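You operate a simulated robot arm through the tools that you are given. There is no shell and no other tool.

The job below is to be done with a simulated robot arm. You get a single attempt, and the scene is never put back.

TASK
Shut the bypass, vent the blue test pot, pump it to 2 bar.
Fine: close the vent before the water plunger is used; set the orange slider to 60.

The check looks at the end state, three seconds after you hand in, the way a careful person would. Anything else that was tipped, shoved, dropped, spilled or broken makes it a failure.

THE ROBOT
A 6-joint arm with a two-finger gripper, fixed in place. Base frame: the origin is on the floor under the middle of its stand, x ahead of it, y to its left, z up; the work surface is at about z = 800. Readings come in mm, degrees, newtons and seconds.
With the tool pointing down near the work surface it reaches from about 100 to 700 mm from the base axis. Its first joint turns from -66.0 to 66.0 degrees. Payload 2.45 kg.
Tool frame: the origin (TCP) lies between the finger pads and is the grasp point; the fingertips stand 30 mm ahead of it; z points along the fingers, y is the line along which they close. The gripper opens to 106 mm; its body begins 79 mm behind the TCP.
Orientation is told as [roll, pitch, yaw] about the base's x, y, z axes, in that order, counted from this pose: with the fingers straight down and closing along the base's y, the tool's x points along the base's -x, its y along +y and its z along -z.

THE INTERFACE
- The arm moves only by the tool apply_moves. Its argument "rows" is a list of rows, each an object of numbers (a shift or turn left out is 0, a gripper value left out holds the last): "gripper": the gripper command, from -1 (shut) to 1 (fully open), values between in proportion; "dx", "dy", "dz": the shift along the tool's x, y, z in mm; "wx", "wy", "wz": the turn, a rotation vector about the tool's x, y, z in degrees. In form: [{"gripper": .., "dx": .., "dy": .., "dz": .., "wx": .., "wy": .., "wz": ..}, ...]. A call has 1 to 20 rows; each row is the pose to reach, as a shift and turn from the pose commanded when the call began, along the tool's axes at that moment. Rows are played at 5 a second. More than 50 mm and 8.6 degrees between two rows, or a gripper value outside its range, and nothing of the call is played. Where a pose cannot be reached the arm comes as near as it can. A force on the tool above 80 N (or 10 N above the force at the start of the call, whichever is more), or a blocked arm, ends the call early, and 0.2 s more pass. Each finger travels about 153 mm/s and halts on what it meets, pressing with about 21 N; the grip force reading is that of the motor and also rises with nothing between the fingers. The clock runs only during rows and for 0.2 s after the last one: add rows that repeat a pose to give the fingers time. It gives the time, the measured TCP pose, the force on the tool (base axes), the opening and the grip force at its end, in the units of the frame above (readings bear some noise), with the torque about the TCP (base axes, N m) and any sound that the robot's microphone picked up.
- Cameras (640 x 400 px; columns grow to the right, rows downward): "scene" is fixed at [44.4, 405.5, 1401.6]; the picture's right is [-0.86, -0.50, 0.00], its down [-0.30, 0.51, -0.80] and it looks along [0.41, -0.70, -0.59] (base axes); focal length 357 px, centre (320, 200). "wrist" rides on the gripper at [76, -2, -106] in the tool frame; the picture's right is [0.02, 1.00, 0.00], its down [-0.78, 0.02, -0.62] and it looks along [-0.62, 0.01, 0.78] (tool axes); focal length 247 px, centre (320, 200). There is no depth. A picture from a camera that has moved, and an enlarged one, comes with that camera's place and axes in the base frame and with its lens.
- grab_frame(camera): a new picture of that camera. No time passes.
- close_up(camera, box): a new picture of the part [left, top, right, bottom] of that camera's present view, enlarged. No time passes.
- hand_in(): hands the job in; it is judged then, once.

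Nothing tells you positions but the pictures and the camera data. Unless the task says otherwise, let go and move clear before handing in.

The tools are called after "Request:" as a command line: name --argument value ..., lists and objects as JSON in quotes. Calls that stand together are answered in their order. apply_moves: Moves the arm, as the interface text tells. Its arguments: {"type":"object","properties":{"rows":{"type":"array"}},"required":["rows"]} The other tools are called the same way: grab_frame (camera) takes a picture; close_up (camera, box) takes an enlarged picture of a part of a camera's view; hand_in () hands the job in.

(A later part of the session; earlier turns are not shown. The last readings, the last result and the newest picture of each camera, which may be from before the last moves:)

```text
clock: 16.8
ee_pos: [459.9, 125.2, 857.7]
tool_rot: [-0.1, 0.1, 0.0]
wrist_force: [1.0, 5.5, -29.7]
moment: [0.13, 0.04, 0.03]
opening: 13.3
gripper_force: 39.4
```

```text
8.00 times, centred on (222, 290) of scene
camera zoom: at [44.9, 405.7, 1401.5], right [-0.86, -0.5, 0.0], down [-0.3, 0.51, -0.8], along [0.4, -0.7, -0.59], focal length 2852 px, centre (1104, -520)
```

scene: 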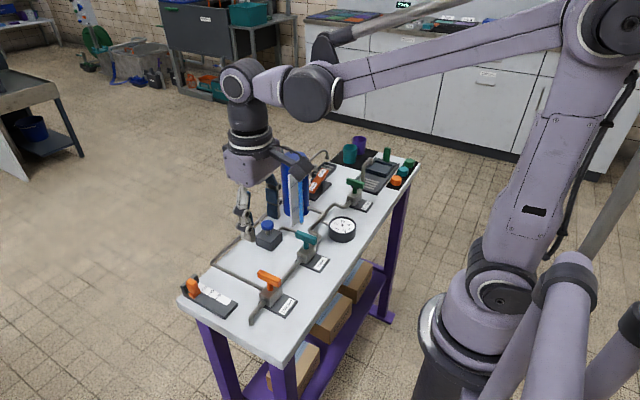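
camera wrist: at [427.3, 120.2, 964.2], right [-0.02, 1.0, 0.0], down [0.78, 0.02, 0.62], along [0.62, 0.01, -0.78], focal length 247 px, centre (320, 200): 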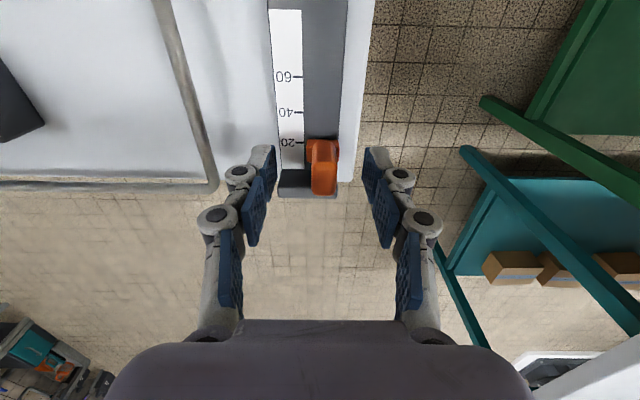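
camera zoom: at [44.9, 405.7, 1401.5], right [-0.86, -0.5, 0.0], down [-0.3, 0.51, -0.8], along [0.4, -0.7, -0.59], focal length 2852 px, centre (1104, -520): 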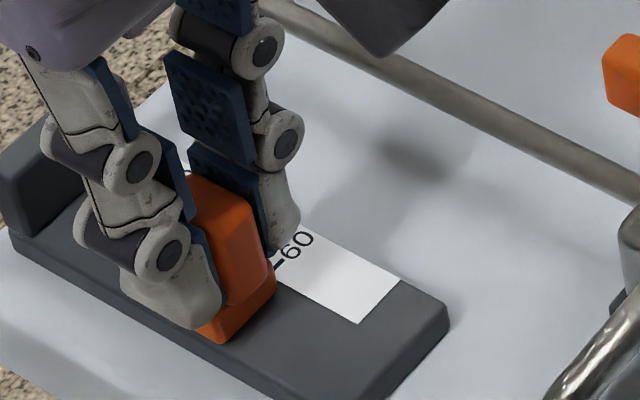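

The slider has moved about 43 mm, to near 60. I'll release it, rise and measure the reading.

Request:
apply_moves --rows '[{"gripper": -0.7}, {"gripper": -0.4}, {"gripper": 0}, {"gripper": 0}, {"gripper": 0, "dz": -30}, {"gripper": 0, "dz": -60}, {"gripper": 0, "dz": -105}, {"gripper": 0, "dz": -105}]'

Request:
grab_frame --camera "wrist"

Request:
close_up --camera "wrist" --box '[290, 90, 350, 140]'

Request:
close_up --camera "scene" --box '[190, 265, 254, 315]'

```text
clock: 18.6
ee_pos: [460.4, 126.6, 963.3]
tool_rot: [-0.1, 0.0, 0.0]
wrist_force: [0.4, 0.2, -0.6]
moment: [0.0, 0.01, 0.03]
opening: 53.0
gripper_force: 0.2
```

```text
taken
camera wrist: at [384.6, 123.7, 1071.7], right [-0.02, 1.0, 0.0], down [0.78, 0.02, 0.62], along [0.62, 0.01, -0.78], focal length 247 px, centre (320, 200)
```

wrist: 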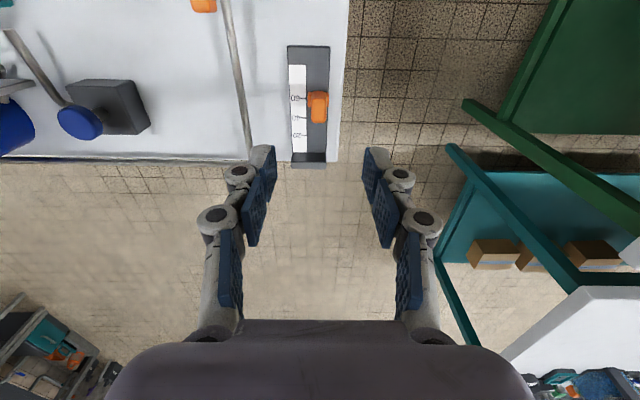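

```text
8.00 times, centred on (320, 115) of wrist
camera zoom: at [384.6, 123.7, 1071.7], right [-0.02, 1.0, 0.0], down [0.78, 0.02, 0.62], along [0.62, 0.01, -0.78], focal length 1976 px, centre (320, 880)
```

zoom: 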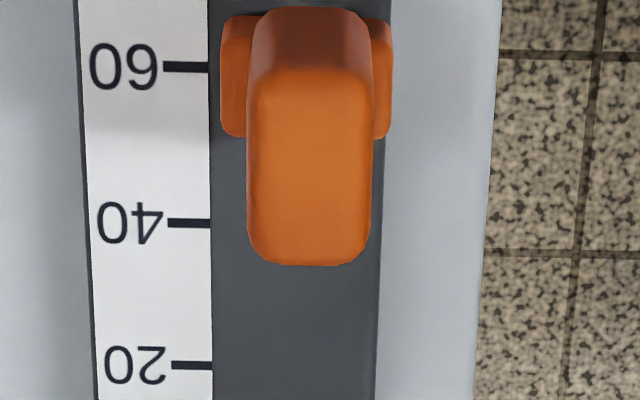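

```text
8.00 times, centred on (222, 290) of scene
camera zoom: at [44.4, 405.5, 1401.6], right [-0.86, -0.5, 0.0], down [-0.3, 0.51, -0.8], along [0.41, -0.7, -0.59], focal length 2852 px, centre (1104, -520)
```

zoom: 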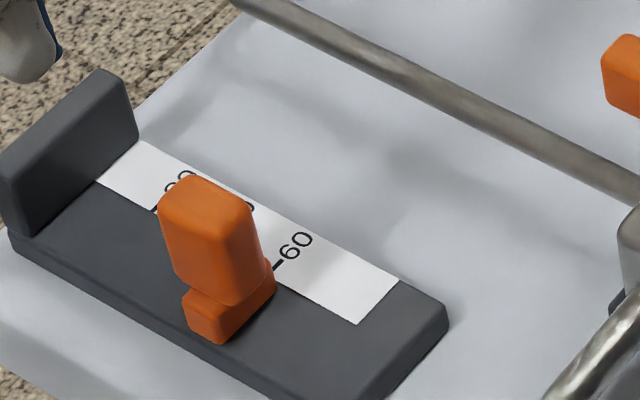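

The carriage centre now matches the 60 mark within a fraction of a millimetre (reading ≈ 60). Next I'll rise and travel high over the pot to look at the vent rocker near (473, -330).

Request:
apply_moves --rows '[{"gripper": 0, "dx": 10, "dz": -40}, {"gripper": 0, "dx": 20, "dz": -80}, {"gripper": 0, "dx": 30, "dz": -117}, {"gripper": 0, "dx": 40, "dy": -45, "dz": -117}, {"gripper": 0, "dx": 50, "dy": -90, "dz": -117}, {"gripper": 0, "dx": 60, "dy": -135, "dz": -117}, {"gripper": 0, "dx": 60, "dy": -180, "dz": -117}, {"gripper": 0, "dx": 60, "dy": -225, "dz": -117}, {"gripper": 0, "dx": 60, "dy": -270, "dz": -117}, {"gripper": 0, "dx": 60, "dy": -315, "dz": -117}, {"gripper": 0, "dx": 60, "dy": -360, "dz": -117}, {"gripper": 0, "dx": 60, "dy": -405, "dz": -117}, {"gripper": 0, "dx": 60, "dy": -450, "dz": -117}, {"gripper": 0, "dx": 60, "dy": -450, "dz": -117}]'

Request:
grab_frame --camera "wrist"

Request:
grab_frame --camera "scene"

```text
clock: 21.6
ee_pos: [399.5, -322.4, 1080.2]
tool_rot: [0.1, 0.1, 0.0]
wrist_force: [0.9, 0.1, -0.6]
moment: [-0.02, 0.02, -0.01]
opening: 52.8
gripper_force: 0.1
```

```text
taken
camera wrist: at [323.9, -325.6, 1188.1], right [-0.02, 1.0, 0.0], down [0.78, 0.02, 0.62], along [0.62, 0.01, -0.78], focal length 247 px, centre (320, 200)
```

wrist: 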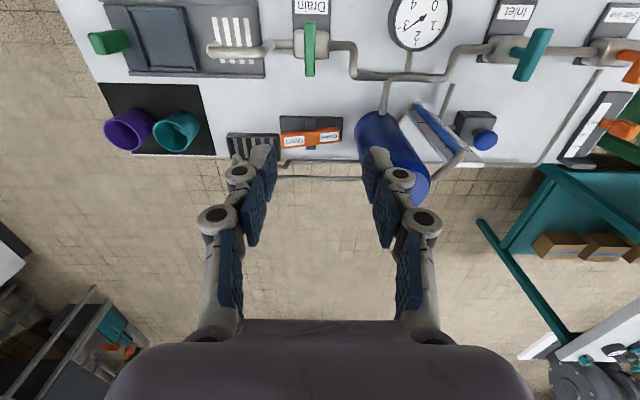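

```text
taken
```

scene: 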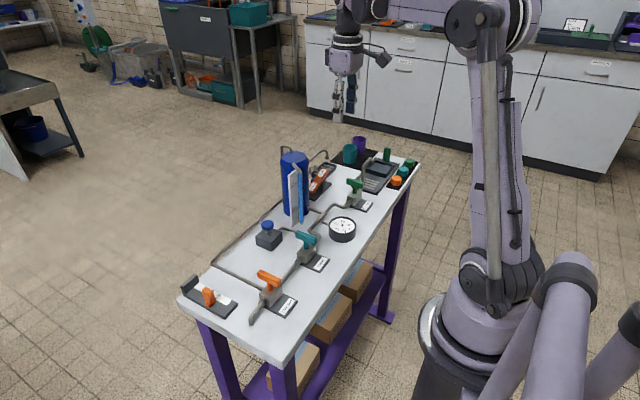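

The rocker sits between the grated tray and the pot. I'll zoom in on it and the pot top to measure the clearance.

Request:
close_up --camera "wrist" --box '[215, 100, 375, 190]'

Request:
close_up --camera "wrist" --box '[340, 80, 500, 210]'

Request:
close_up --camera "scene" --box '[300, 150, 348, 205]'

Request:
close_up --camera "scene" --box '[265, 135, 345, 235]'

```text
4.00 times, centred on (295, 145) of wrist
camera zoom: at [323.9, -325.6, 1188.1], right [-0.02, 1.0, 0.0], down [0.78, 0.02, 0.62], along [0.62, 0.01, -0.78], focal length 988 px, centre (420, 420)
```

zoom: 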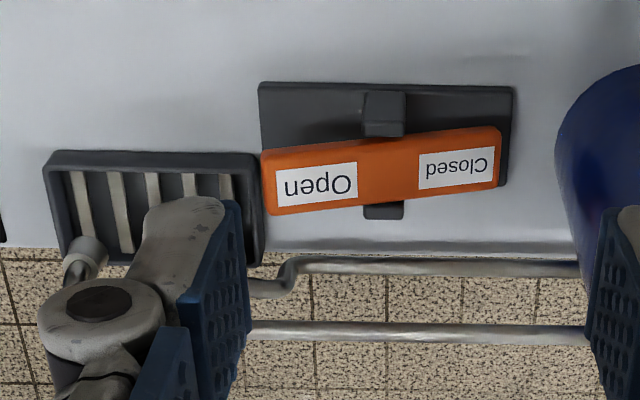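

```text
3.08 times, centred on (420, 145) of wrist
camera zoom: at [323.9, -325.6, 1188.1], right [-0.02, 1.0, 0.0], down [0.78, 0.02, 0.62], along [0.62, 0.01, -0.78], focal length 760 px, centre (12, 369)
```

zoom: 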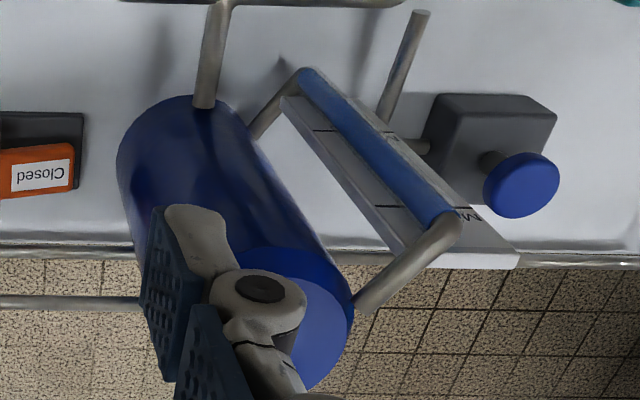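

```text
7.27 times, centred on (324, 178) of scene
camera zoom: at [44.4, 405.5, 1401.6], right [-0.86, -0.5, 0.0], down [-0.3, 0.51, -0.8], along [0.41, -0.7, -0.59], focal length 2593 px, centre (291, 364)
```

zoom: 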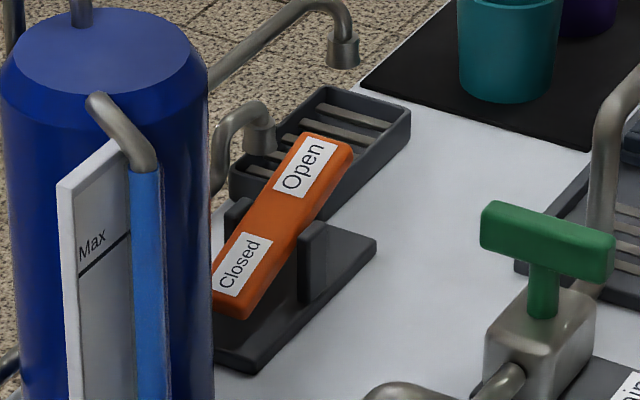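

```text
4.00 times, centred on (305, 185) of scene
camera zoom: at [44.4, 405.5, 1401.6], right [-0.86, -0.5, 0.0], down [-0.3, 0.51, -0.8], along [0.41, -0.7, -0.59], focal length 1426 px, centre (380, 260)
```

zoom: 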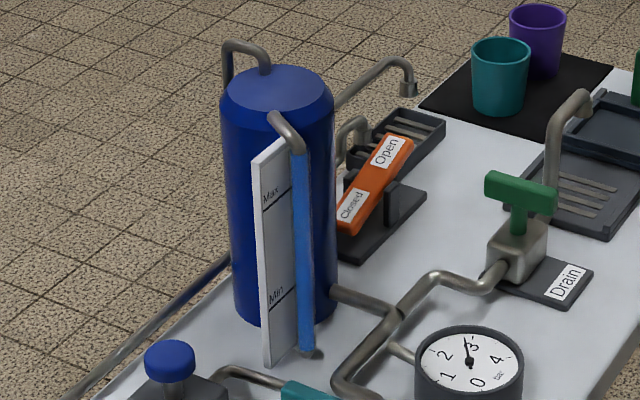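

The rocker's Closed end (pot side) is down and its Open end, near (483, -365), is up at z ≈ 853, so the vent is shut; the pot sits at about (490, -227) with its top at 962. I'll close the fingers and hover above the Open end.

Request:
apply_moves --rows '[{"gripper": -0.5, "dx": -27, "dy": -17}, {"gripper": -1, "dx": -54, "dy": -35}, {"gripper": -1, "dx": -80, "dy": -52}, {"gripper": -1, "dx": -80, "dy": -52, "dz": 45}, {"gripper": -1, "dx": -80, "dy": -52, "dz": 90}, {"gripper": -1, "dx": -80, "dy": -52, "dz": 135}, {"gripper": -1, "dx": -80, "dy": -52, "dz": 170}, {"gripper": -1, "dx": -80, "dy": -52, "dz": 170}]'

Request:
grab_frame --camera "wrist"

Request:
close_up --camera "scene" --box '[280, 120, 376, 210]'

```text
clock: 23.4
ee_pos: [480.6, -376.0, 909.5]
tool_rot: [-0.1, 0.0, 0.0]
wrist_force: [-0.6, 0.8, -0.1]
moment: [0.01, 0.02, 0.02]
opening: 0.0
gripper_force: 20.8
```

```text
taken
camera wrist: at [403.9, -378.6, 1017.4], right [-0.02, 1.0, 0.0], down [0.78, 0.02, 0.62], along [0.62, 0.01, -0.78], focal length 247 px, centre (320, 200)
```

wrist: 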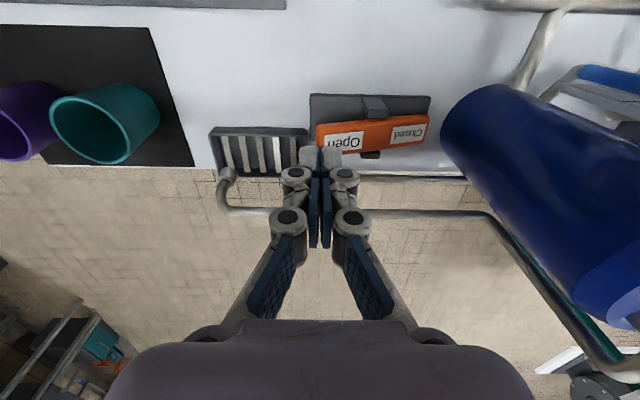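

```text
4.44 times, centred on (328, 165) of scene
camera zoom: at [44.4, 405.5, 1401.6], right [-0.86, -0.5, 0.0], down [-0.3, 0.51, -0.8], along [0.41, -0.7, -0.59], focal length 1585 px, centre (284, 356)
```

zoom: 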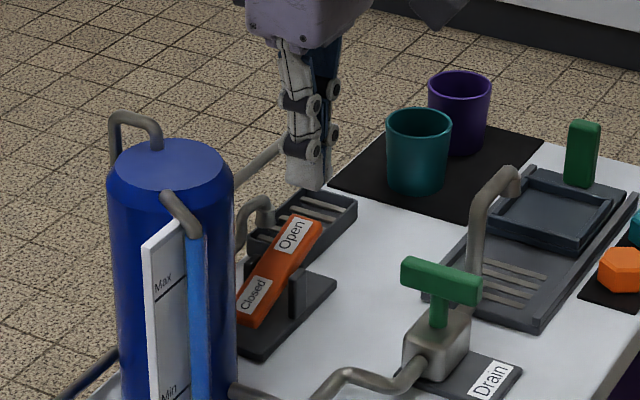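

The closed fingertips hover at z ≈ 880 just over the rocker's Open end. I'll shift 7 mm toward the pivot and press down gradually.

Request:
apply_moves --rows '[{"gripper": -1, "dy": 7}, {"gripper": -1, "dy": 7, "dz": 12}, {"gripper": -1, "dy": 7, "dz": 20}, {"gripper": -1, "dy": 7, "dz": 26}, {"gripper": -1, "dy": 7, "dz": 30}, {"gripper": -1, "dy": 7, "dz": 34}]'

Request:
close_up --camera "wrist" --box '[200, 80, 440, 230]'

Request:
close_up --camera "scene" --box '[300, 150, 348, 205]'

Request:
close_up --camera "scene" --box '[322, 210, 362, 245]'

```text
clock: 24.8
ee_pos: [481.6, -367.3, 875.7]
tool_rot: [0.1, 0.0, 0.1]
wrist_force: [0.5, -0.8, -0.2]
moment: [0.0, -0.02, 0.03]
opening: 0.3
gripper_force: 21.4
```

```text
2.67 times, centred on (320, 155) of wrist
camera zoom: at [404.5, -371.2, 983.3], right [-0.02, 1.0, 0.0], down [0.78, 0.02, 0.62], along [0.62, 0.02, -0.78], focal length 659 px, centre (320, 320)
```

zoom: 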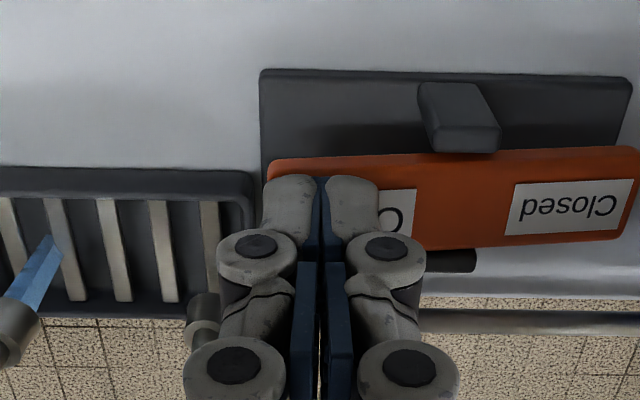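

```text
7.27 times, centred on (324, 178) of scene
camera zoom: at [44.4, 405.5, 1401.6], right [-0.86, -0.5, 0.0], down [-0.3, 0.51, -0.8], along [0.41, -0.7, -0.59], focal length 2593 px, centre (291, 364)
```

zoom: 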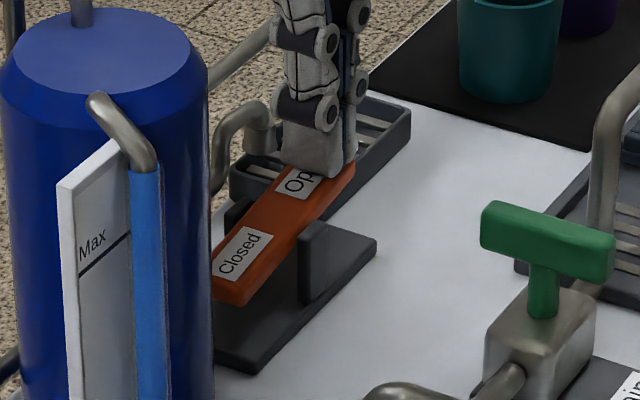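

```text
11.43 times, centred on (342, 228) of scene
camera zoom: at [44.4, 405.5, 1401.6], right [-0.86, -0.5, 0.0], down [-0.3, 0.51, -0.8], along [0.41, -0.7, -0.59], focal length 4075 px, centre (69, -114)
```

zoom: 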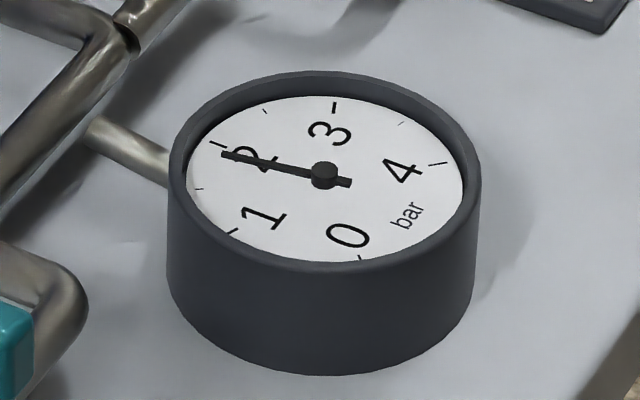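

The vent is opening: water streams from the long spout into the tray and the gauge is falling through about 1.9. I'll press the Open end the rest of the way down.

Request:
apply_moves --rows '[{"gripper": -1, "dz": 3}, {"gripper": -1, "dz": 6}, {"gripper": -1, "dz": 9}, {"gripper": -1, "dz": 12}]'

Request:
close_up --camera "wrist" --box '[200, 80, 440, 230]'

Request:
close_up --camera "scene" --box '[300, 150, 348, 205]'

Request:
close_up --camera "scene" --box '[322, 210, 362, 245]'

```text
clock: 25.8
ee_pos: [481.0, -369.5, 864.5]
tool_rot: [0.1, -0.1, -0.1]
wrist_force: [0.4, -1.0, 1.5]
moment: [-0.03, 0.03, 0.03]
opening: 0.1
gripper_force: 20.6
```

```text
2.67 times, centred on (320, 155) of wrist
camera zoom: at [404.1, -371.9, 972.2], right [-0.02, 1.0, 0.0], down [0.78, 0.02, 0.62], along [0.62, 0.01, -0.78], focal length 659 px, centre (320, 320)
```

zoom: 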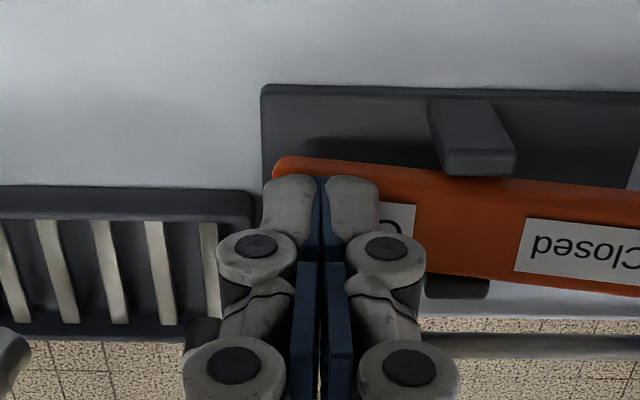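

```text
7.27 times, centred on (324, 178) of scene
camera zoom: at [44.4, 405.5, 1401.6], right [-0.86, -0.5, 0.0], down [-0.3, 0.51, -0.8], along [0.41, -0.7, -0.59], focal length 2593 px, centre (291, 364)
```

zoom: 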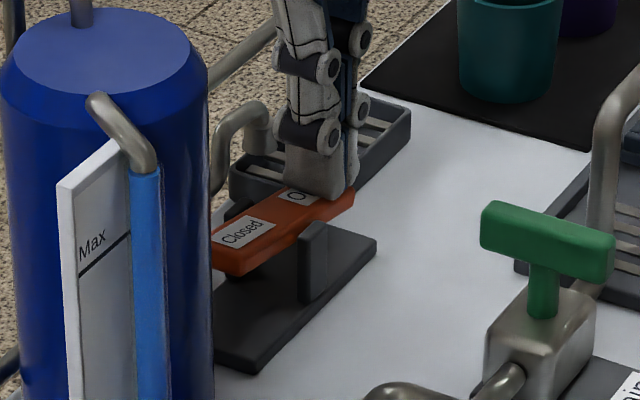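

```text
11.43 times, centred on (342, 228) of scene
camera zoom: at [44.4, 405.5, 1401.6], right [-0.86, -0.5, 0.0], down [-0.3, 0.51, -0.8], along [0.41, -0.7, -0.59], focal length 4075 px, centre (69, -114)
```

zoom: 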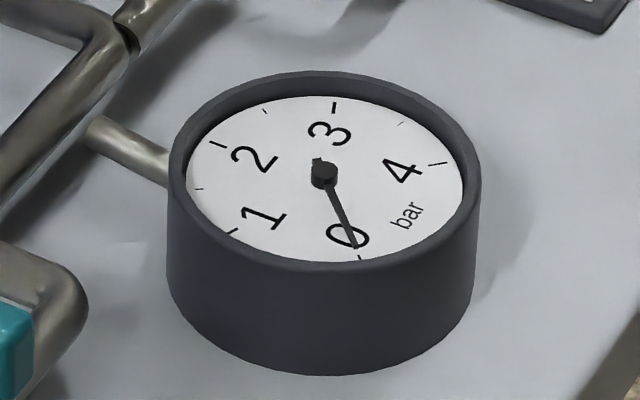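

The gauge has dropped to 0 and the rocker is nearly at its open stop. I'll press a few millimetres more to be sure it's fully open, then lift.

Request:
apply_moves --rows '[{"gripper": -1, "dz": 2}, {"gripper": -1, "dz": 4}, {"gripper": -1, "dz": 4}]'

Request:
close_up --camera "scene" --box '[300, 150, 348, 205]'

```text
clock: 26.6
ee_pos: [481.2, -370.1, 860.2]
tool_rot: [0.1, -0.1, 0.0]
wrist_force: [2.2, 2.4, 13.7]
moment: [0.18, -0.02, -0.01]
opening: 0.2
gripper_force: 20.7
```

```text
7.27 times, centred on (324, 178) of scene
camera zoom: at [44.3, 405.7, 1401.6], right [-0.86, -0.5, 0.0], down [-0.3, 0.51, -0.81], along [0.41, -0.7, -0.59], focal length 2593 px, centre (291, 364)
```

zoom: 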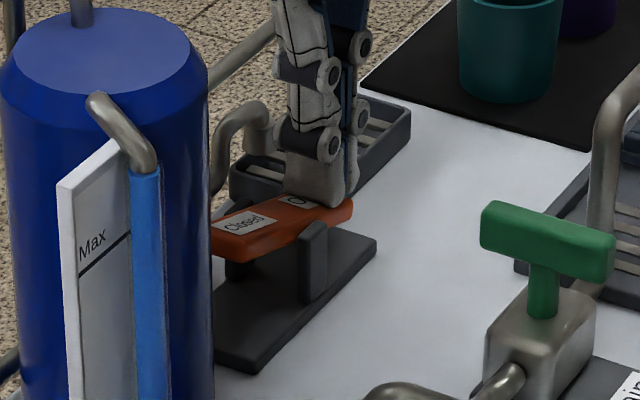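

The rocker is against its open stop (about 14 N). I'll lift off and check the gauge, the rocker, and the palm size for the tighter press next to the pot.

Request:
apply_moves --rows '[{"gripper": -1, "dz": -15}, {"gripper": -1, "dz": -45}, {"gripper": -1, "dz": -45}]'

Request:
close_up --camera "scene" --box '[270, 90, 398, 200]'

Request:
grab_frame --camera "wrist"

Request:
close_up --camera "scene" --box '[322, 210, 362, 245]'

```text
clock: 27.4
ee_pos: [480.3, -371.6, 905.6]
tool_rot: [0.0, 0.0, 0.0]
wrist_force: [0.0, -0.8, 0.2]
moment: [0.03, 0.01, -0.03]
opening: 0.0
gripper_force: 21.4
```

```text
3.64 times, centred on (334, 145) of scene
camera zoom: at [44.4, 405.5, 1401.6], right [-0.86, -0.5, 0.0], down [-0.3, 0.51, -0.8], along [0.41, -0.7, -0.59], focal length 1297 px, centre (269, 400)
```

zoom: 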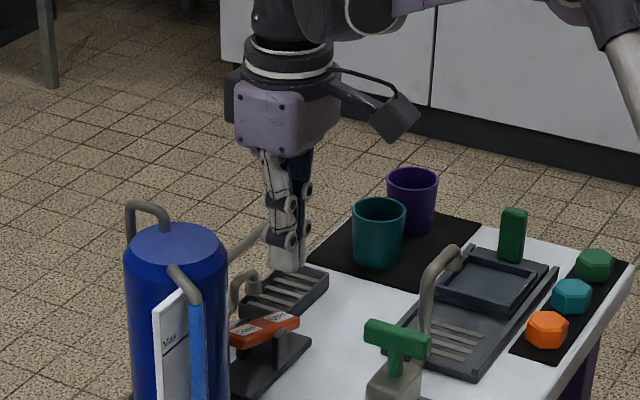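

```text
taken
camera wrist: at [402.6, -372.8, 1013.1], right [-0.02, 1.0, 0.0], down [0.78, 0.02, 0.62], along [0.62, 0.01, -0.78], focal length 247 px, centre (320, 200)
```

wrist: 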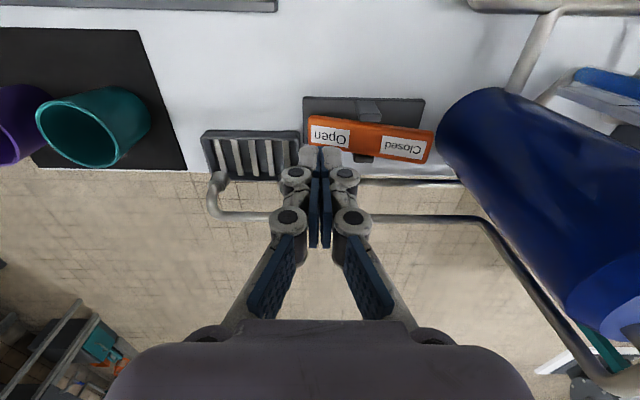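

```text
11.43 times, centred on (342, 228) of scene
camera zoom: at [44.4, 405.5, 1401.6], right [-0.86, -0.5, 0.0], down [-0.3, 0.51, -0.8], along [0.41, -0.7, -0.59], focal length 4075 px, centre (69, -114)
```

zoom: 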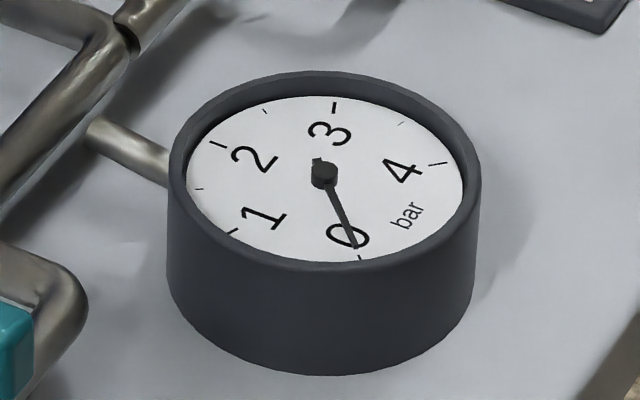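

The rocker stays open and the gauge reads 0. To press the Closed end beside the pot safely, I'll lift, lean the tool 12° away from the pot, and hover over that end at about y = -308.

Request:
apply_moves --rows '[{"gripper": -1, "dz": -45}, {"gripper": -1, "dz": -90}, {"gripper": -1, "dx": -1, "dy": 15, "dz": -90, "wx": -6}, {"gripper": -1, "dx": -2, "dy": 35, "dz": -90, "wx": -12}, {"gripper": -1, "dx": -2, "dy": 57, "dz": -90, "wx": -12}, {"gripper": -1, "dx": -2, "dy": 57, "dz": -50, "wx": -12}, {"gripper": -1, "dx": -2, "dy": 57, "dz": -15, "wx": -12}, {"gripper": -1, "dx": -2, "dy": 57, "dz": -15, "wx": -12}]'

Request:
grab_frame --camera "wrist"

Request:
close_up --camera "wrist" --box '[200, 80, 440, 230]'

Request:
close_up --camera "scene" --box '[270, 90, 398, 200]'

```text
clock: 29.2
ee_pos: [484.0, -312.8, 919.8]
tool_rot: [12.0, -0.1, 0.0]
wrist_force: [0.2, 0.3, 0.0]
moment: [0.03, -0.01, -0.03]
opening: 0.0
gripper_force: 20.7
```

```text
taken
camera wrist: at [407.3, -337.1, 1024.6], right [-0.02, 0.98, 0.21], down [0.78, -0.11, 0.61], along [0.62, 0.18, -0.76], focal length 247 px, centre (320, 200)
```

wrist: 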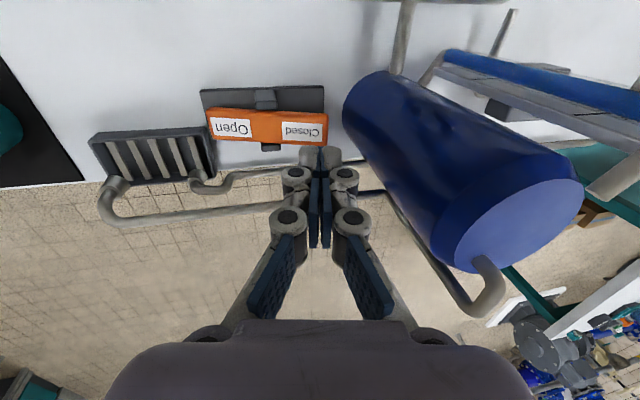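

```text
2.67 times, centred on (320, 155) of wrist
camera zoom: at [407.3, -337.1, 1024.6], right [-0.02, 0.98, 0.21], down [0.78, -0.11, 0.61], along [0.62, 0.18, -0.76], focal length 659 px, centre (320, 320)
```

zoom: 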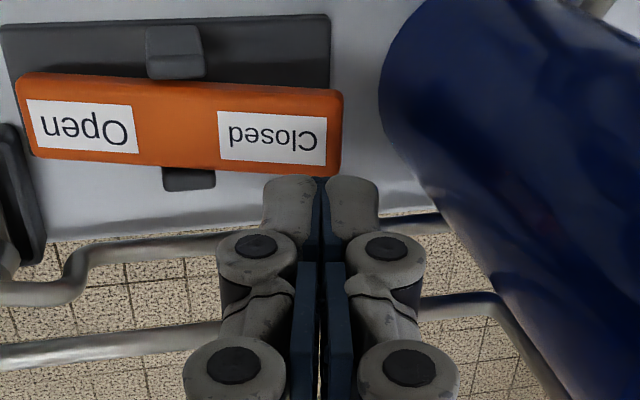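

```text
3.64 times, centred on (334, 145) of scene
camera zoom: at [44.4, 405.5, 1401.6], right [-0.86, -0.5, 0.0], down [-0.3, 0.51, -0.8], along [0.41, -0.7, -0.59], focal length 1297 px, centre (269, 400)
```

zoom: 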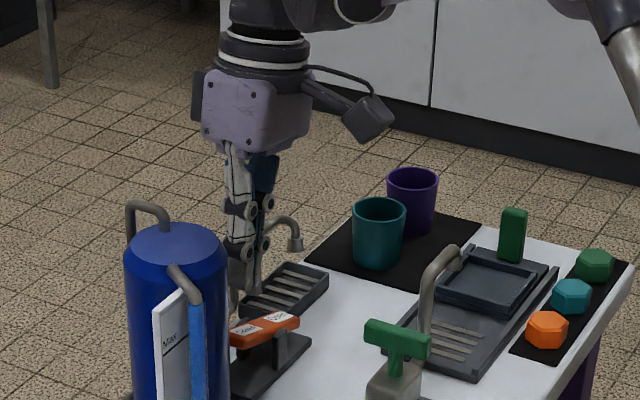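

The leaned fingertips are over the Closed end, centred at about (484, -307), with clear space to the pot. I'll press straight down in small steps.

Request:
apply_moves --rows '[{"gripper": -1, "dy": -3.1, "dz": 14.7}, {"gripper": -1, "dy": -6.2, "dz": 29.3}, {"gripper": -1, "dy": -7.9, "dz": 37.2}, {"gripper": -1, "dy": -9.2, "dz": 43}, {"gripper": -1, "dy": -10, "dz": 47}, {"gripper": -1, "dy": -10.8, "dz": 50.9}]'

Request:
close_up --camera "wrist" --box '[200, 80, 440, 230]'

Request:
close_up --camera "scene" --box '[285, 135, 349, 205]'

```text
clock: 30.6
ee_pos: [481.5, -312.9, 867.6]
tool_rot: [12.0, 0.0, 0.0]
wrist_force: [0.2, 1.8, 2.5]
moment: [0.1, -0.01, 0.0]
opening: 0.0
gripper_force: 21.0
```

```text
2.67 times, centred on (320, 155) of wrist
camera zoom: at [405.8, -337.6, 972.9], right [-0.02, 0.98, 0.21], down [0.78, -0.11, 0.61], along [0.62, 0.18, -0.76], focal length 659 px, centre (320, 320)
```

zoom: 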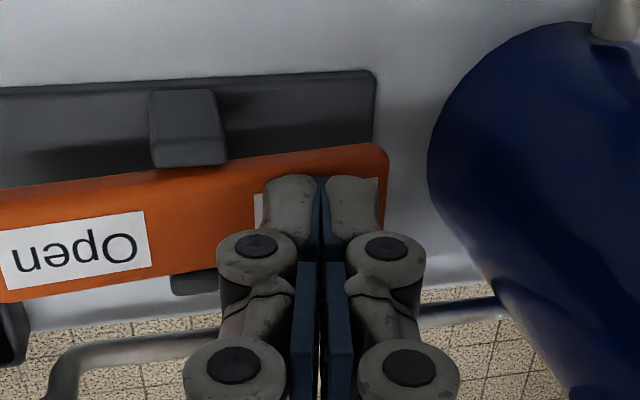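

```text
5.71 times, centred on (317, 170) of scene
camera zoom: at [44.4, 405.6, 1401.6], right [-0.86, -0.5, 0.0], down [-0.3, 0.51, -0.8], along [0.41, -0.7, -0.59], focal length 2038 px, centre (337, 371)
```

zoom: 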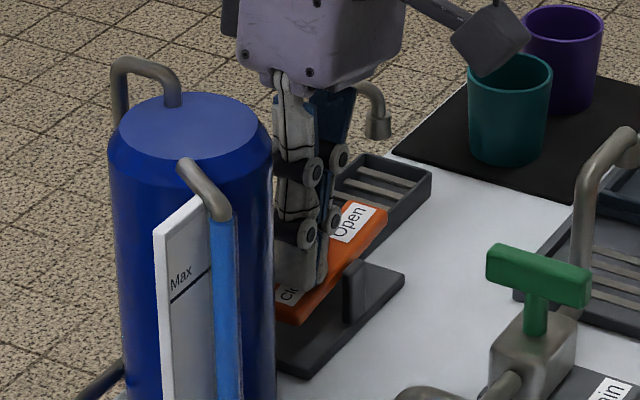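

The rocker is tipping over toward Closed with little force. I'll press a few millimetres further until it meets its stop.

Request:
apply_moves --rows '[{"gripper": -1, "dy": -0.4, "dz": 2}, {"gripper": -1, "dy": -0.8, "dz": 4}, {"gripper": -1, "dy": -1.2, "dz": 6}]'

Request:
close_up --camera "scene" --box '[285, 135, 349, 205]'

```text
clock: 31.4
ee_pos: [482.6, -313.7, 863.7]
tool_rot: [12.1, -0.1, -0.1]
wrist_force: [3.2, -2.7, 36.2]
moment: [-0.2, -0.05, 0.02]
opening: 0.0
gripper_force: 21.0
```

```text
5.71 times, centred on (317, 170) of scene
camera zoom: at [43.9, 405.8, 1401.5], right [-0.86, -0.5, 0.0], down [-0.3, 0.51, -0.81], along [0.41, -0.7, -0.59], focal length 2038 px, centre (337, 371)
```

zoom: 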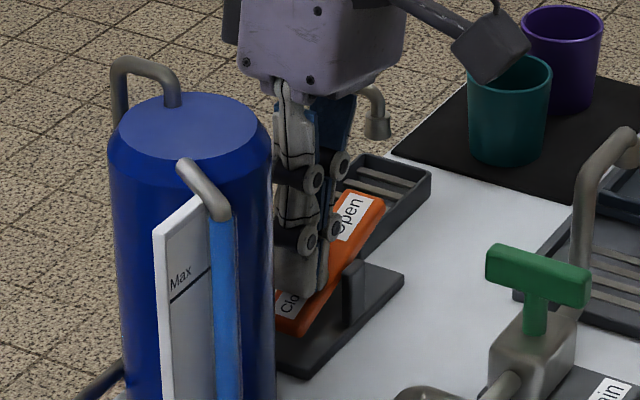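

The rocker is at its Closed stop (36 N). I'll lift straight up, straighten the tool and verify.

Request:
apply_moves --rows '[{"gripper": -1, "dy": 3, "dz": -14}, {"gripper": -1, "dy": 10.4, "dz": -48.9}, {"gripper": -1, "dy": 20.4, "dz": -96}, {"gripper": -1, "dy": 30.4, "dz": -143}, {"gripper": -1, "dy": 40.4, "dz": -190}, {"gripper": -1, "dy": 40.4, "dz": -190, "wx": 6}, {"gripper": -1, "dy": 40.4, "dz": -190, "wx": 12}, {"gripper": -1, "dy": 40.4, "dz": -190, "wx": 12}]'

Request:
close_up --camera "scene" --box '[285, 135, 349, 205]'

Request:
close_up --camera "wrist" --box '[160, 80, 360, 200]'

Request:
close_up --camera "scene" --box '[322, 210, 362, 245]'

```text
clock: 33.2
ee_pos: [481.6, -312.4, 1056.6]
tool_rot: [-0.1, 0.1, 0.0]
wrist_force: [0.7, -0.7, -0.2]
moment: [0.01, 0.03, 0.0]
opening: 0.0
gripper_force: 20.9
```

```text
5.71 times, centred on (317, 170) of scene
camera zoom: at [44.4, 405.5, 1401.6], right [-0.86, -0.5, 0.0], down [-0.3, 0.51, -0.8], along [0.41, -0.7, -0.59], focal length 2038 px, centre (337, 371)
```

zoom: 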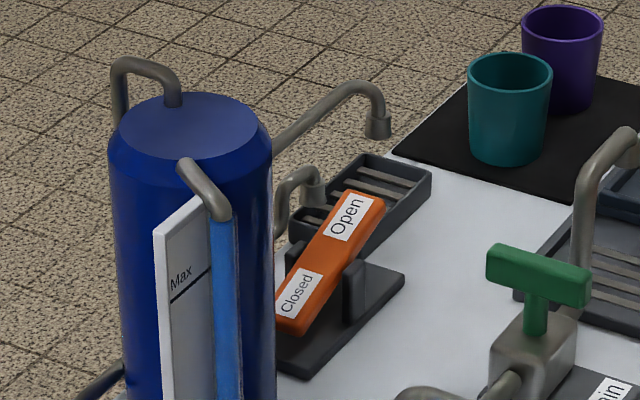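

```text
3.20 times, centred on (260, 140) of wrist
camera zoom: at [404.9, -314.2, 1164.5], right [-0.02, 1.0, 0.0], down [0.78, 0.02, 0.62], along [0.62, 0.01, -0.78], focal length 790 px, centre (512, 392)
```

zoom: 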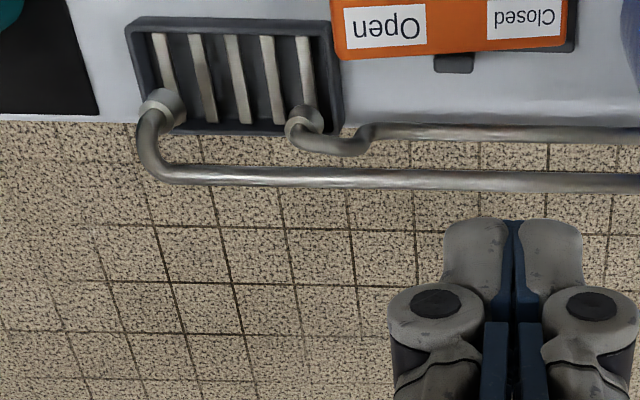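

```text
11.43 times, centred on (342, 228) of scene
camera zoom: at [44.4, 405.5, 1401.6], right [-0.86, -0.5, 0.0], down [-0.3, 0.51, -0.8], along [0.41, -0.7, -0.59], focal length 4075 px, centre (69, -114)
```

zoom: 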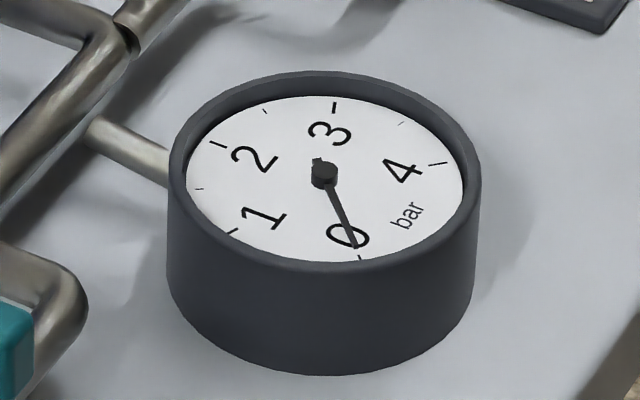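

The vent is closed again and the gauge sits at 0 with no drips. Now I'll move high toward the blue plunger near (470, -89) and look at it from above.

Request:
apply_moves --rows '[{"gripper": -1, "dx": 10, "dy": 40}, {"gripper": -1, "dx": 20, "dy": 80}, {"gripper": -1, "dx": 30, "dy": 120}, {"gripper": -1, "dx": 40, "dy": 160}, {"gripper": -1, "dx": 45, "dy": 200}, {"gripper": -1, "dx": 45, "dy": 224}, {"gripper": -1, "dx": 45, "dy": 224, "dz": 30}, {"gripper": -1, "dx": 45, "dy": 224, "dz": 56}, {"gripper": -1, "dx": 45, "dy": 224, "dz": 56}]'

Request:
grab_frame --camera "wrist"

Request:
close_up --camera "wrist" --box '[240, 60, 400, 180]'

Request:
close_up --camera "scene" --box '[235, 205, 331, 265]'

```text
clock: 35.2
ee_pos: [437.4, -90.0, 1001.3]
tool_rot: [0.0, 0.0, 0.0]
wrist_force: [0.7, 0.3, -0.9]
moment: [-0.01, 0.01, 0.0]
opening: 0.0
gripper_force: 20.8
```

```text
taken
camera wrist: at [360.7, -92.0, 1108.1], right [-0.02, 1.0, 0.0], down [0.78, 0.02, 0.62], along [0.62, 0.01, -0.78], focal length 247 px, centre (320, 200)
```

wrist: 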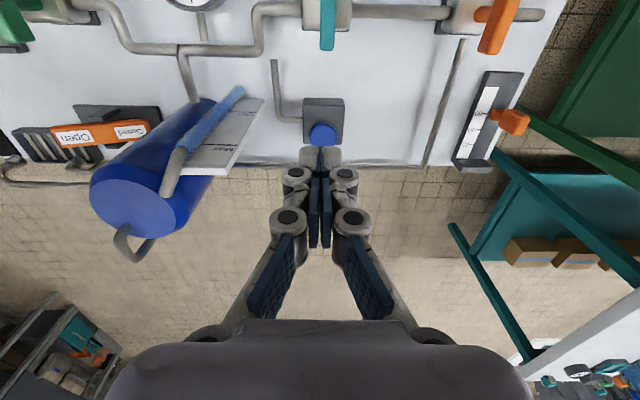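

```text
3.33 times, centred on (320, 120) of wrist
camera zoom: at [360.7, -92.0, 1108.1], right [-0.02, 1.0, 0.0], down [0.78, 0.02, 0.62], along [0.62, 0.01, -0.78], focal length 823 px, centre (320, 467)
```

zoom: 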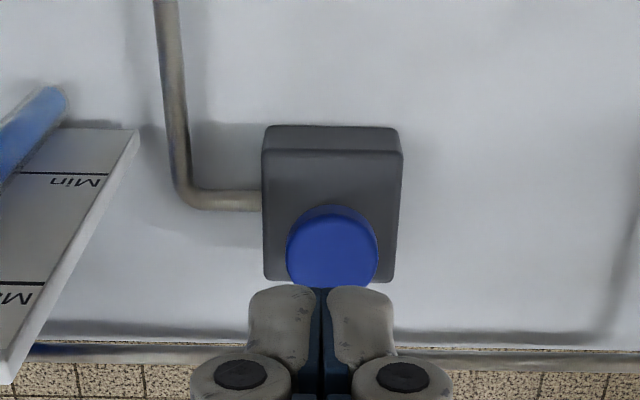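

```text
6.67 times, centred on (283, 235) of scene
camera zoom: at [44.4, 405.5, 1401.6], right [-0.86, -0.5, 0.0], down [-0.3, 0.51, -0.8], along [0.41, -0.7, -0.59], focal length 2377 px, centre (567, -33)
```

zoom: 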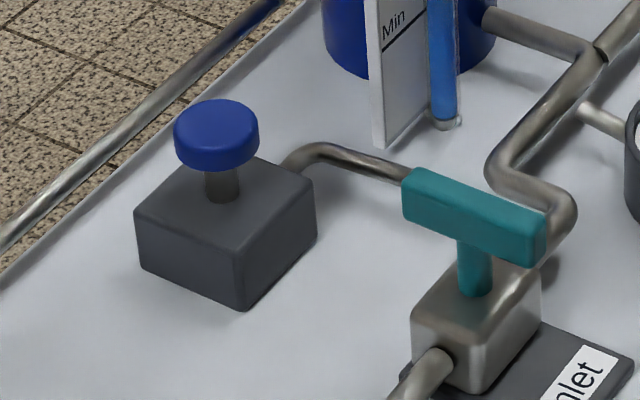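

The plunger knob top is at about (472, -87, 859), roughly 30 mm wide. I'll position the closed fingertips just above it.

Request:
apply_moves --rows '[{"gripper": -1, "dx": -18, "dy": 1.5}, {"gripper": -1, "dx": -35, "dy": 3}, {"gripper": -1, "dx": -35, "dy": 3, "dz": 40}, {"gripper": -1, "dx": -35, "dy": 3, "dz": 75}, {"gripper": -1, "dx": -35, "dy": 3, "dz": 100}, {"gripper": -1, "dx": -35, "dy": 3, "dz": 100}]'

Request:
close_up --camera "wrist" --box '[240, 80, 400, 200]'

Request:
close_up --camera "scene" --box '[235, 185, 331, 265]'

```text
clock: 36.6
ee_pos: [472.5, -86.9, 899.7]
tool_rot: [-0.1, 0.0, 0.1]
wrist_force: [-0.2, 0.2, 0.0]
moment: [0.0, 0.0, 0.0]
opening: 0.0
gripper_force: 21.0
```

```text
3.33 times, centred on (320, 140) of wrist
camera zoom: at [396.3, -89.6, 1008.1], right [-0.02, 1.0, 0.0], down [0.78, 0.02, 0.62], along [0.62, 0.01, -0.78], focal length 823 px, centre (320, 400)
```

zoom: 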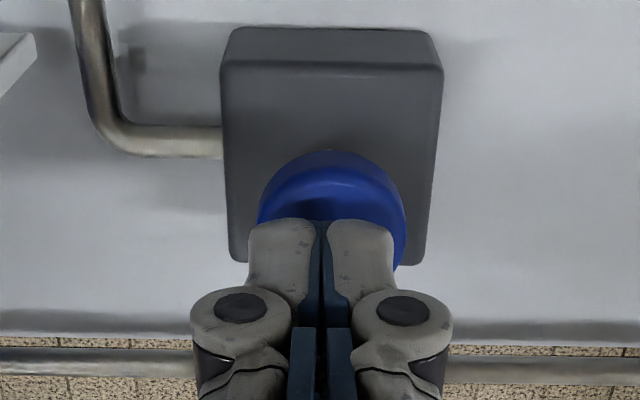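

```text
5.00 times, centred on (283, 225) of scene
camera zoom: at [44.4, 405.5, 1401.6], right [-0.86, -0.5, 0.0], down [-0.3, 0.51, -0.8], along [0.41, -0.7, -0.59], focal length 1783 px, centre (505, 75)
```

zoom: 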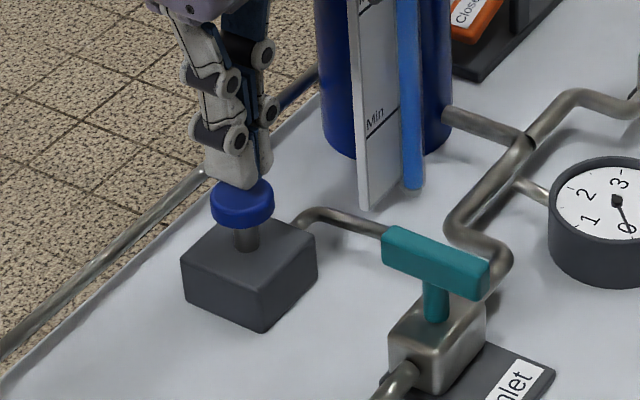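

The fingertips are about 2 mm off the knob's centre, so I'll correct and press the plunger gently in a first stroke.

Request:
apply_moves --rows '[{"gripper": -1, "dx": 2, "dy": 2}, {"gripper": -1, "dx": 2, "dy": 2, "dz": 7}, {"gripper": -1, "dx": 2, "dy": 2, "dz": 11}, {"gripper": -1, "dx": 2, "dy": 2, "dz": 14}]'

Request:
close_up --camera "scene" --box '[235, 185, 331, 265]'

Request:
close_up --camera "scene" --box '[322, 210, 362, 245]'

```text
clock: 37.6
ee_pos: [470.7, -83.1, 886.6]
tool_rot: [-0.1, -0.2, 0.0]
wrist_force: [1.6, 0.5, 1.9]
moment: [0.0, 0.0, -0.01]
opening: 0.0
gripper_force: 20.8
```

```text
5.00 times, centred on (283, 225) of scene
camera zoom: at [44.4, 405.5, 1401.6], right [-0.86, -0.5, 0.0], down [-0.3, 0.51, -0.8], along [0.41, -0.7, -0.59], focal length 1783 px, centre (505, 75)
```

zoom: 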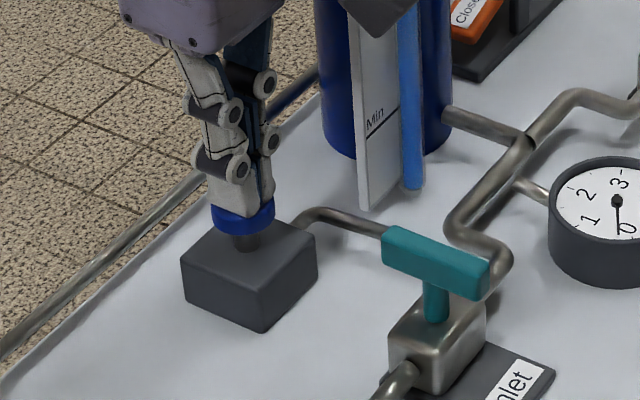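

```text
11.43 times, centred on (342, 228) of scene
camera zoom: at [44.4, 405.5, 1401.6], right [-0.86, -0.5, 0.0], down [-0.3, 0.51, -0.8], along [0.41, -0.7, -0.59], focal length 4075 px, centre (69, -114)
```

zoom: 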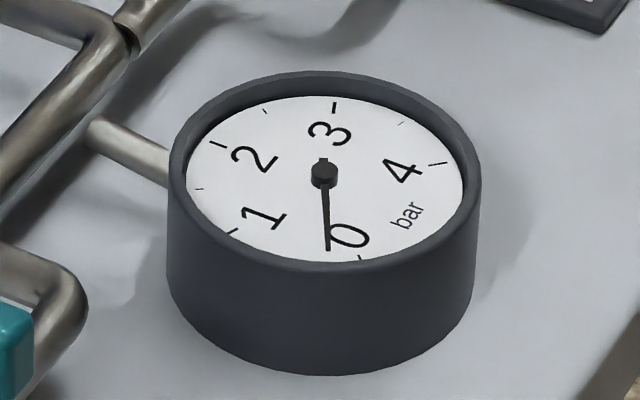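

The gauge rose to about 0.2 bar with a few millimetres of travel, so the plunger works. I'll continue the stroke by another 5 mm.

Request:
apply_moves --rows '[{"gripper": -1, "dz": 2}, {"gripper": -1, "dz": 4}, {"gripper": -1, "dz": 5}]'

Request:
close_up --camera "scene" --box '[235, 185, 331, 265]'

Request:
close_up --camera "scene" --box '[322, 210, 362, 245]'

```text
clock: 38.4
ee_pos: [469.7, -85.9, 881.6]
tool_rot: [0.0, -0.1, 0.1]
wrist_force: [1.1, -0.2, 3.4]
moment: [0.01, -0.08, -0.01]
opening: 5.6
gripper_force: 28.4
```

```text
5.00 times, centred on (283, 225) of scene
camera zoom: at [44.4, 405.5, 1401.6], right [-0.86, -0.5, 0.0], down [-0.3, 0.51, -0.8], along [0.41, -0.7, -0.59], focal length 1783 px, centre (505, 75)
```

zoom: 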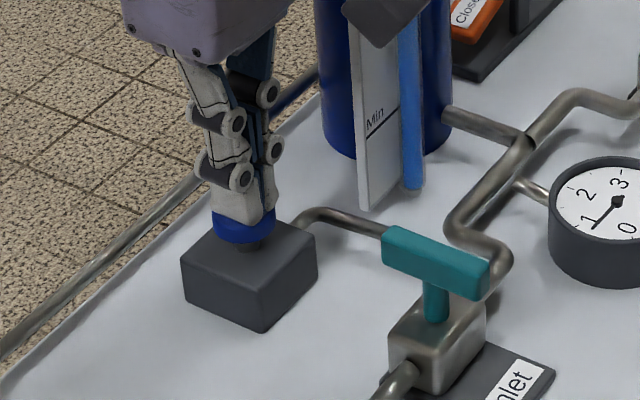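

```text
11.43 times, centred on (342, 228) of scene
camera zoom: at [44.4, 405.5, 1401.6], right [-0.86, -0.5, 0.0], down [-0.3, 0.51, -0.8], along [0.41, -0.7, -0.59], focal length 4075 px, centre (69, -114)
```

zoom: 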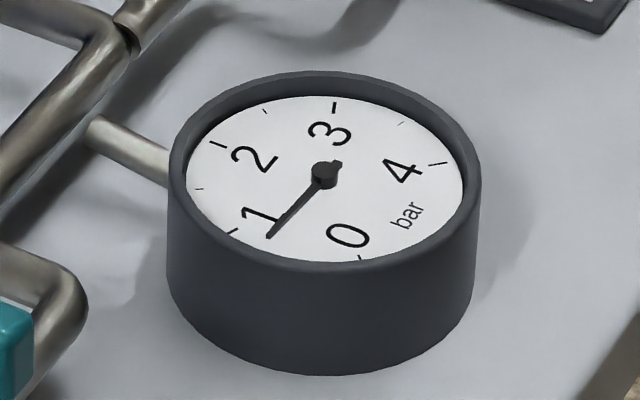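

Gauge is at about 0.7 bar. I'll press further by a few millimetres.

Request:
apply_moves --rows '[{"gripper": -1, "dz": 2}, {"gripper": -1, "dz": 4}, {"gripper": -1, "dz": 4}]'

Request:
close_up --camera "scene" --box '[235, 185, 331, 265]'

Request:
close_up --camera "scene" --box '[322, 210, 362, 245]'

Request:
close_up --camera "wrist" --box '[240, 80, 400, 200]'

```text
clock: 39.2
ee_pos: [469.9, -84.6, 877.5]
tool_rot: [0.0, 0.0, 0.0]
wrist_force: [-1.5, -3.0, 4.4]
moment: [-0.07, -0.03, 0.01]
opening: 6.0
gripper_force: 28.7
heard: click
```

```text
5.00 times, centred on (283, 225) of scene
camera zoom: at [44.3, 405.4, 1401.6], right [-0.86, -0.5, 0.0], down [-0.3, 0.51, -0.8], along [0.41, -0.7, -0.59], focal length 1783 px, centre (505, 75)
```

zoom: 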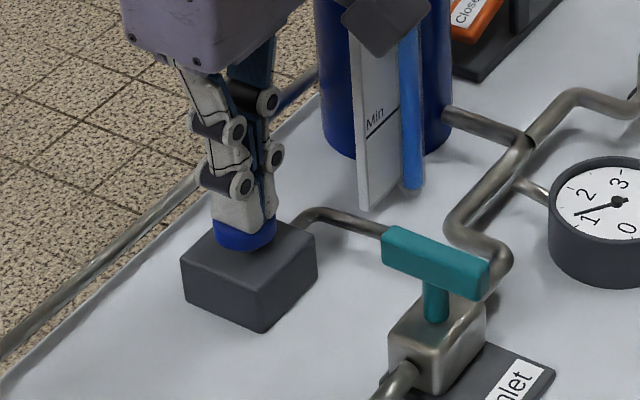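

```text
11.43 times, centred on (342, 228) of scene
camera zoom: at [44.3, 405.4, 1401.6], right [-0.86, -0.5, 0.0], down [-0.3, 0.51, -0.8], along [0.41, -0.7, -0.59], focal length 4075 px, centre (69, -114)
```

zoom: 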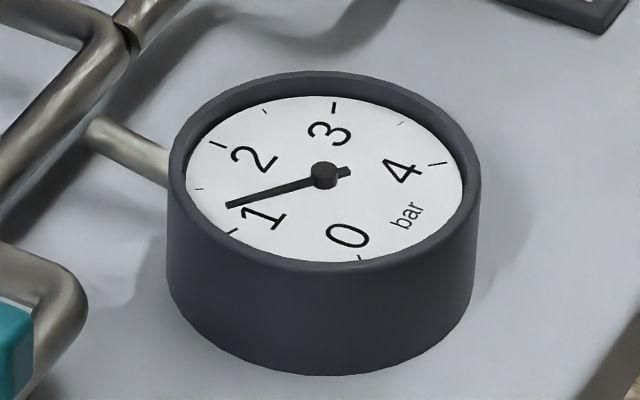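

```text
3.33 times, centred on (320, 140) of wrist
camera zoom: at [393.5, -86.8, 984.7], right [-0.02, 1.0, 0.0], down [0.78, 0.02, 0.62], along [0.62, 0.01, -0.78], focal length 823 px, centre (320, 400)
```

zoom: 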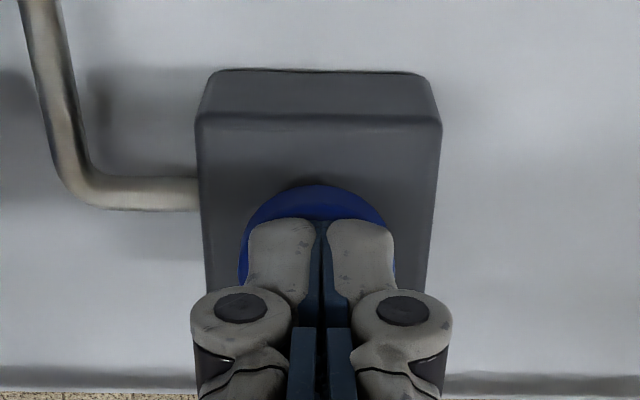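

A click was heard and the plunger is at the bottom of its stroke with the gauge at about 1.25 bar. I'll let it return up and see whether the pressure holds.

Request:
apply_moves --rows '[{"gripper": -1, "dz": 0}, {"gripper": -1, "dz": -8}, {"gripper": -1, "dz": -16}, {"gripper": -1, "dz": -26}, {"gripper": -1, "dz": -26}]'

Request:
close_up --camera "scene" --box '[235, 185, 331, 265]'

Request:
close_up --camera "scene" --box '[322, 210, 362, 245]'

```text
clock: 40.4
ee_pos: [471.2, -85.3, 903.7]
tool_rot: [0.0, 0.0, -0.1]
wrist_force: [0.1, 0.6, -0.4]
moment: [0.02, 0.01, -0.01]
opening: 0.1
gripper_force: 28.6
```

```text
5.00 times, centred on (283, 225) of scene
camera zoom: at [44.4, 405.5, 1401.6], right [-0.86, -0.5, 0.0], down [-0.3, 0.51, -0.8], along [0.41, -0.7, -0.59], focal length 1783 px, centre (505, 75)
```

zoom: 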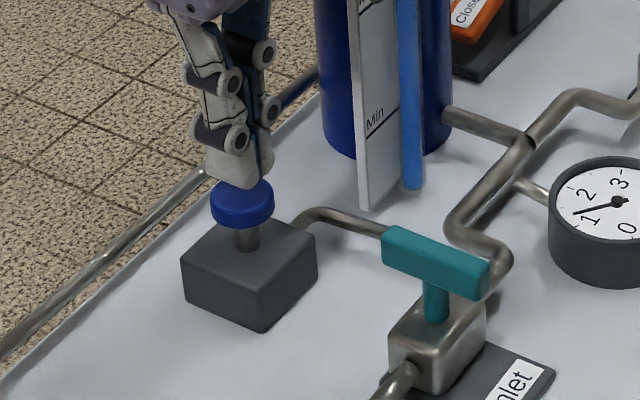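

```text
11.43 times, centred on (342, 228) of scene
camera zoom: at [44.4, 405.5, 1401.6], right [-0.86, -0.5, 0.0], down [-0.3, 0.51, -0.8], along [0.41, -0.7, -0.59], focal length 4075 px, centre (69, -114)
```

zoom: 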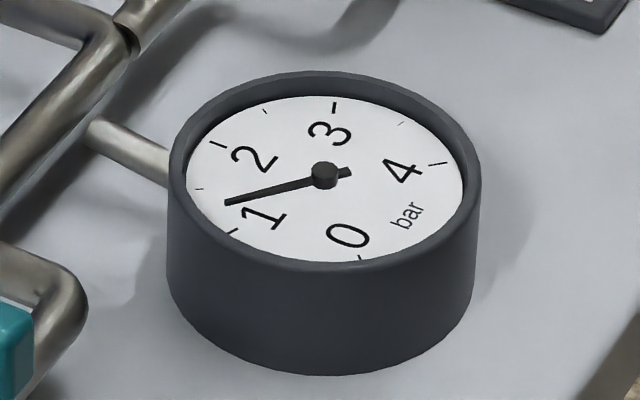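

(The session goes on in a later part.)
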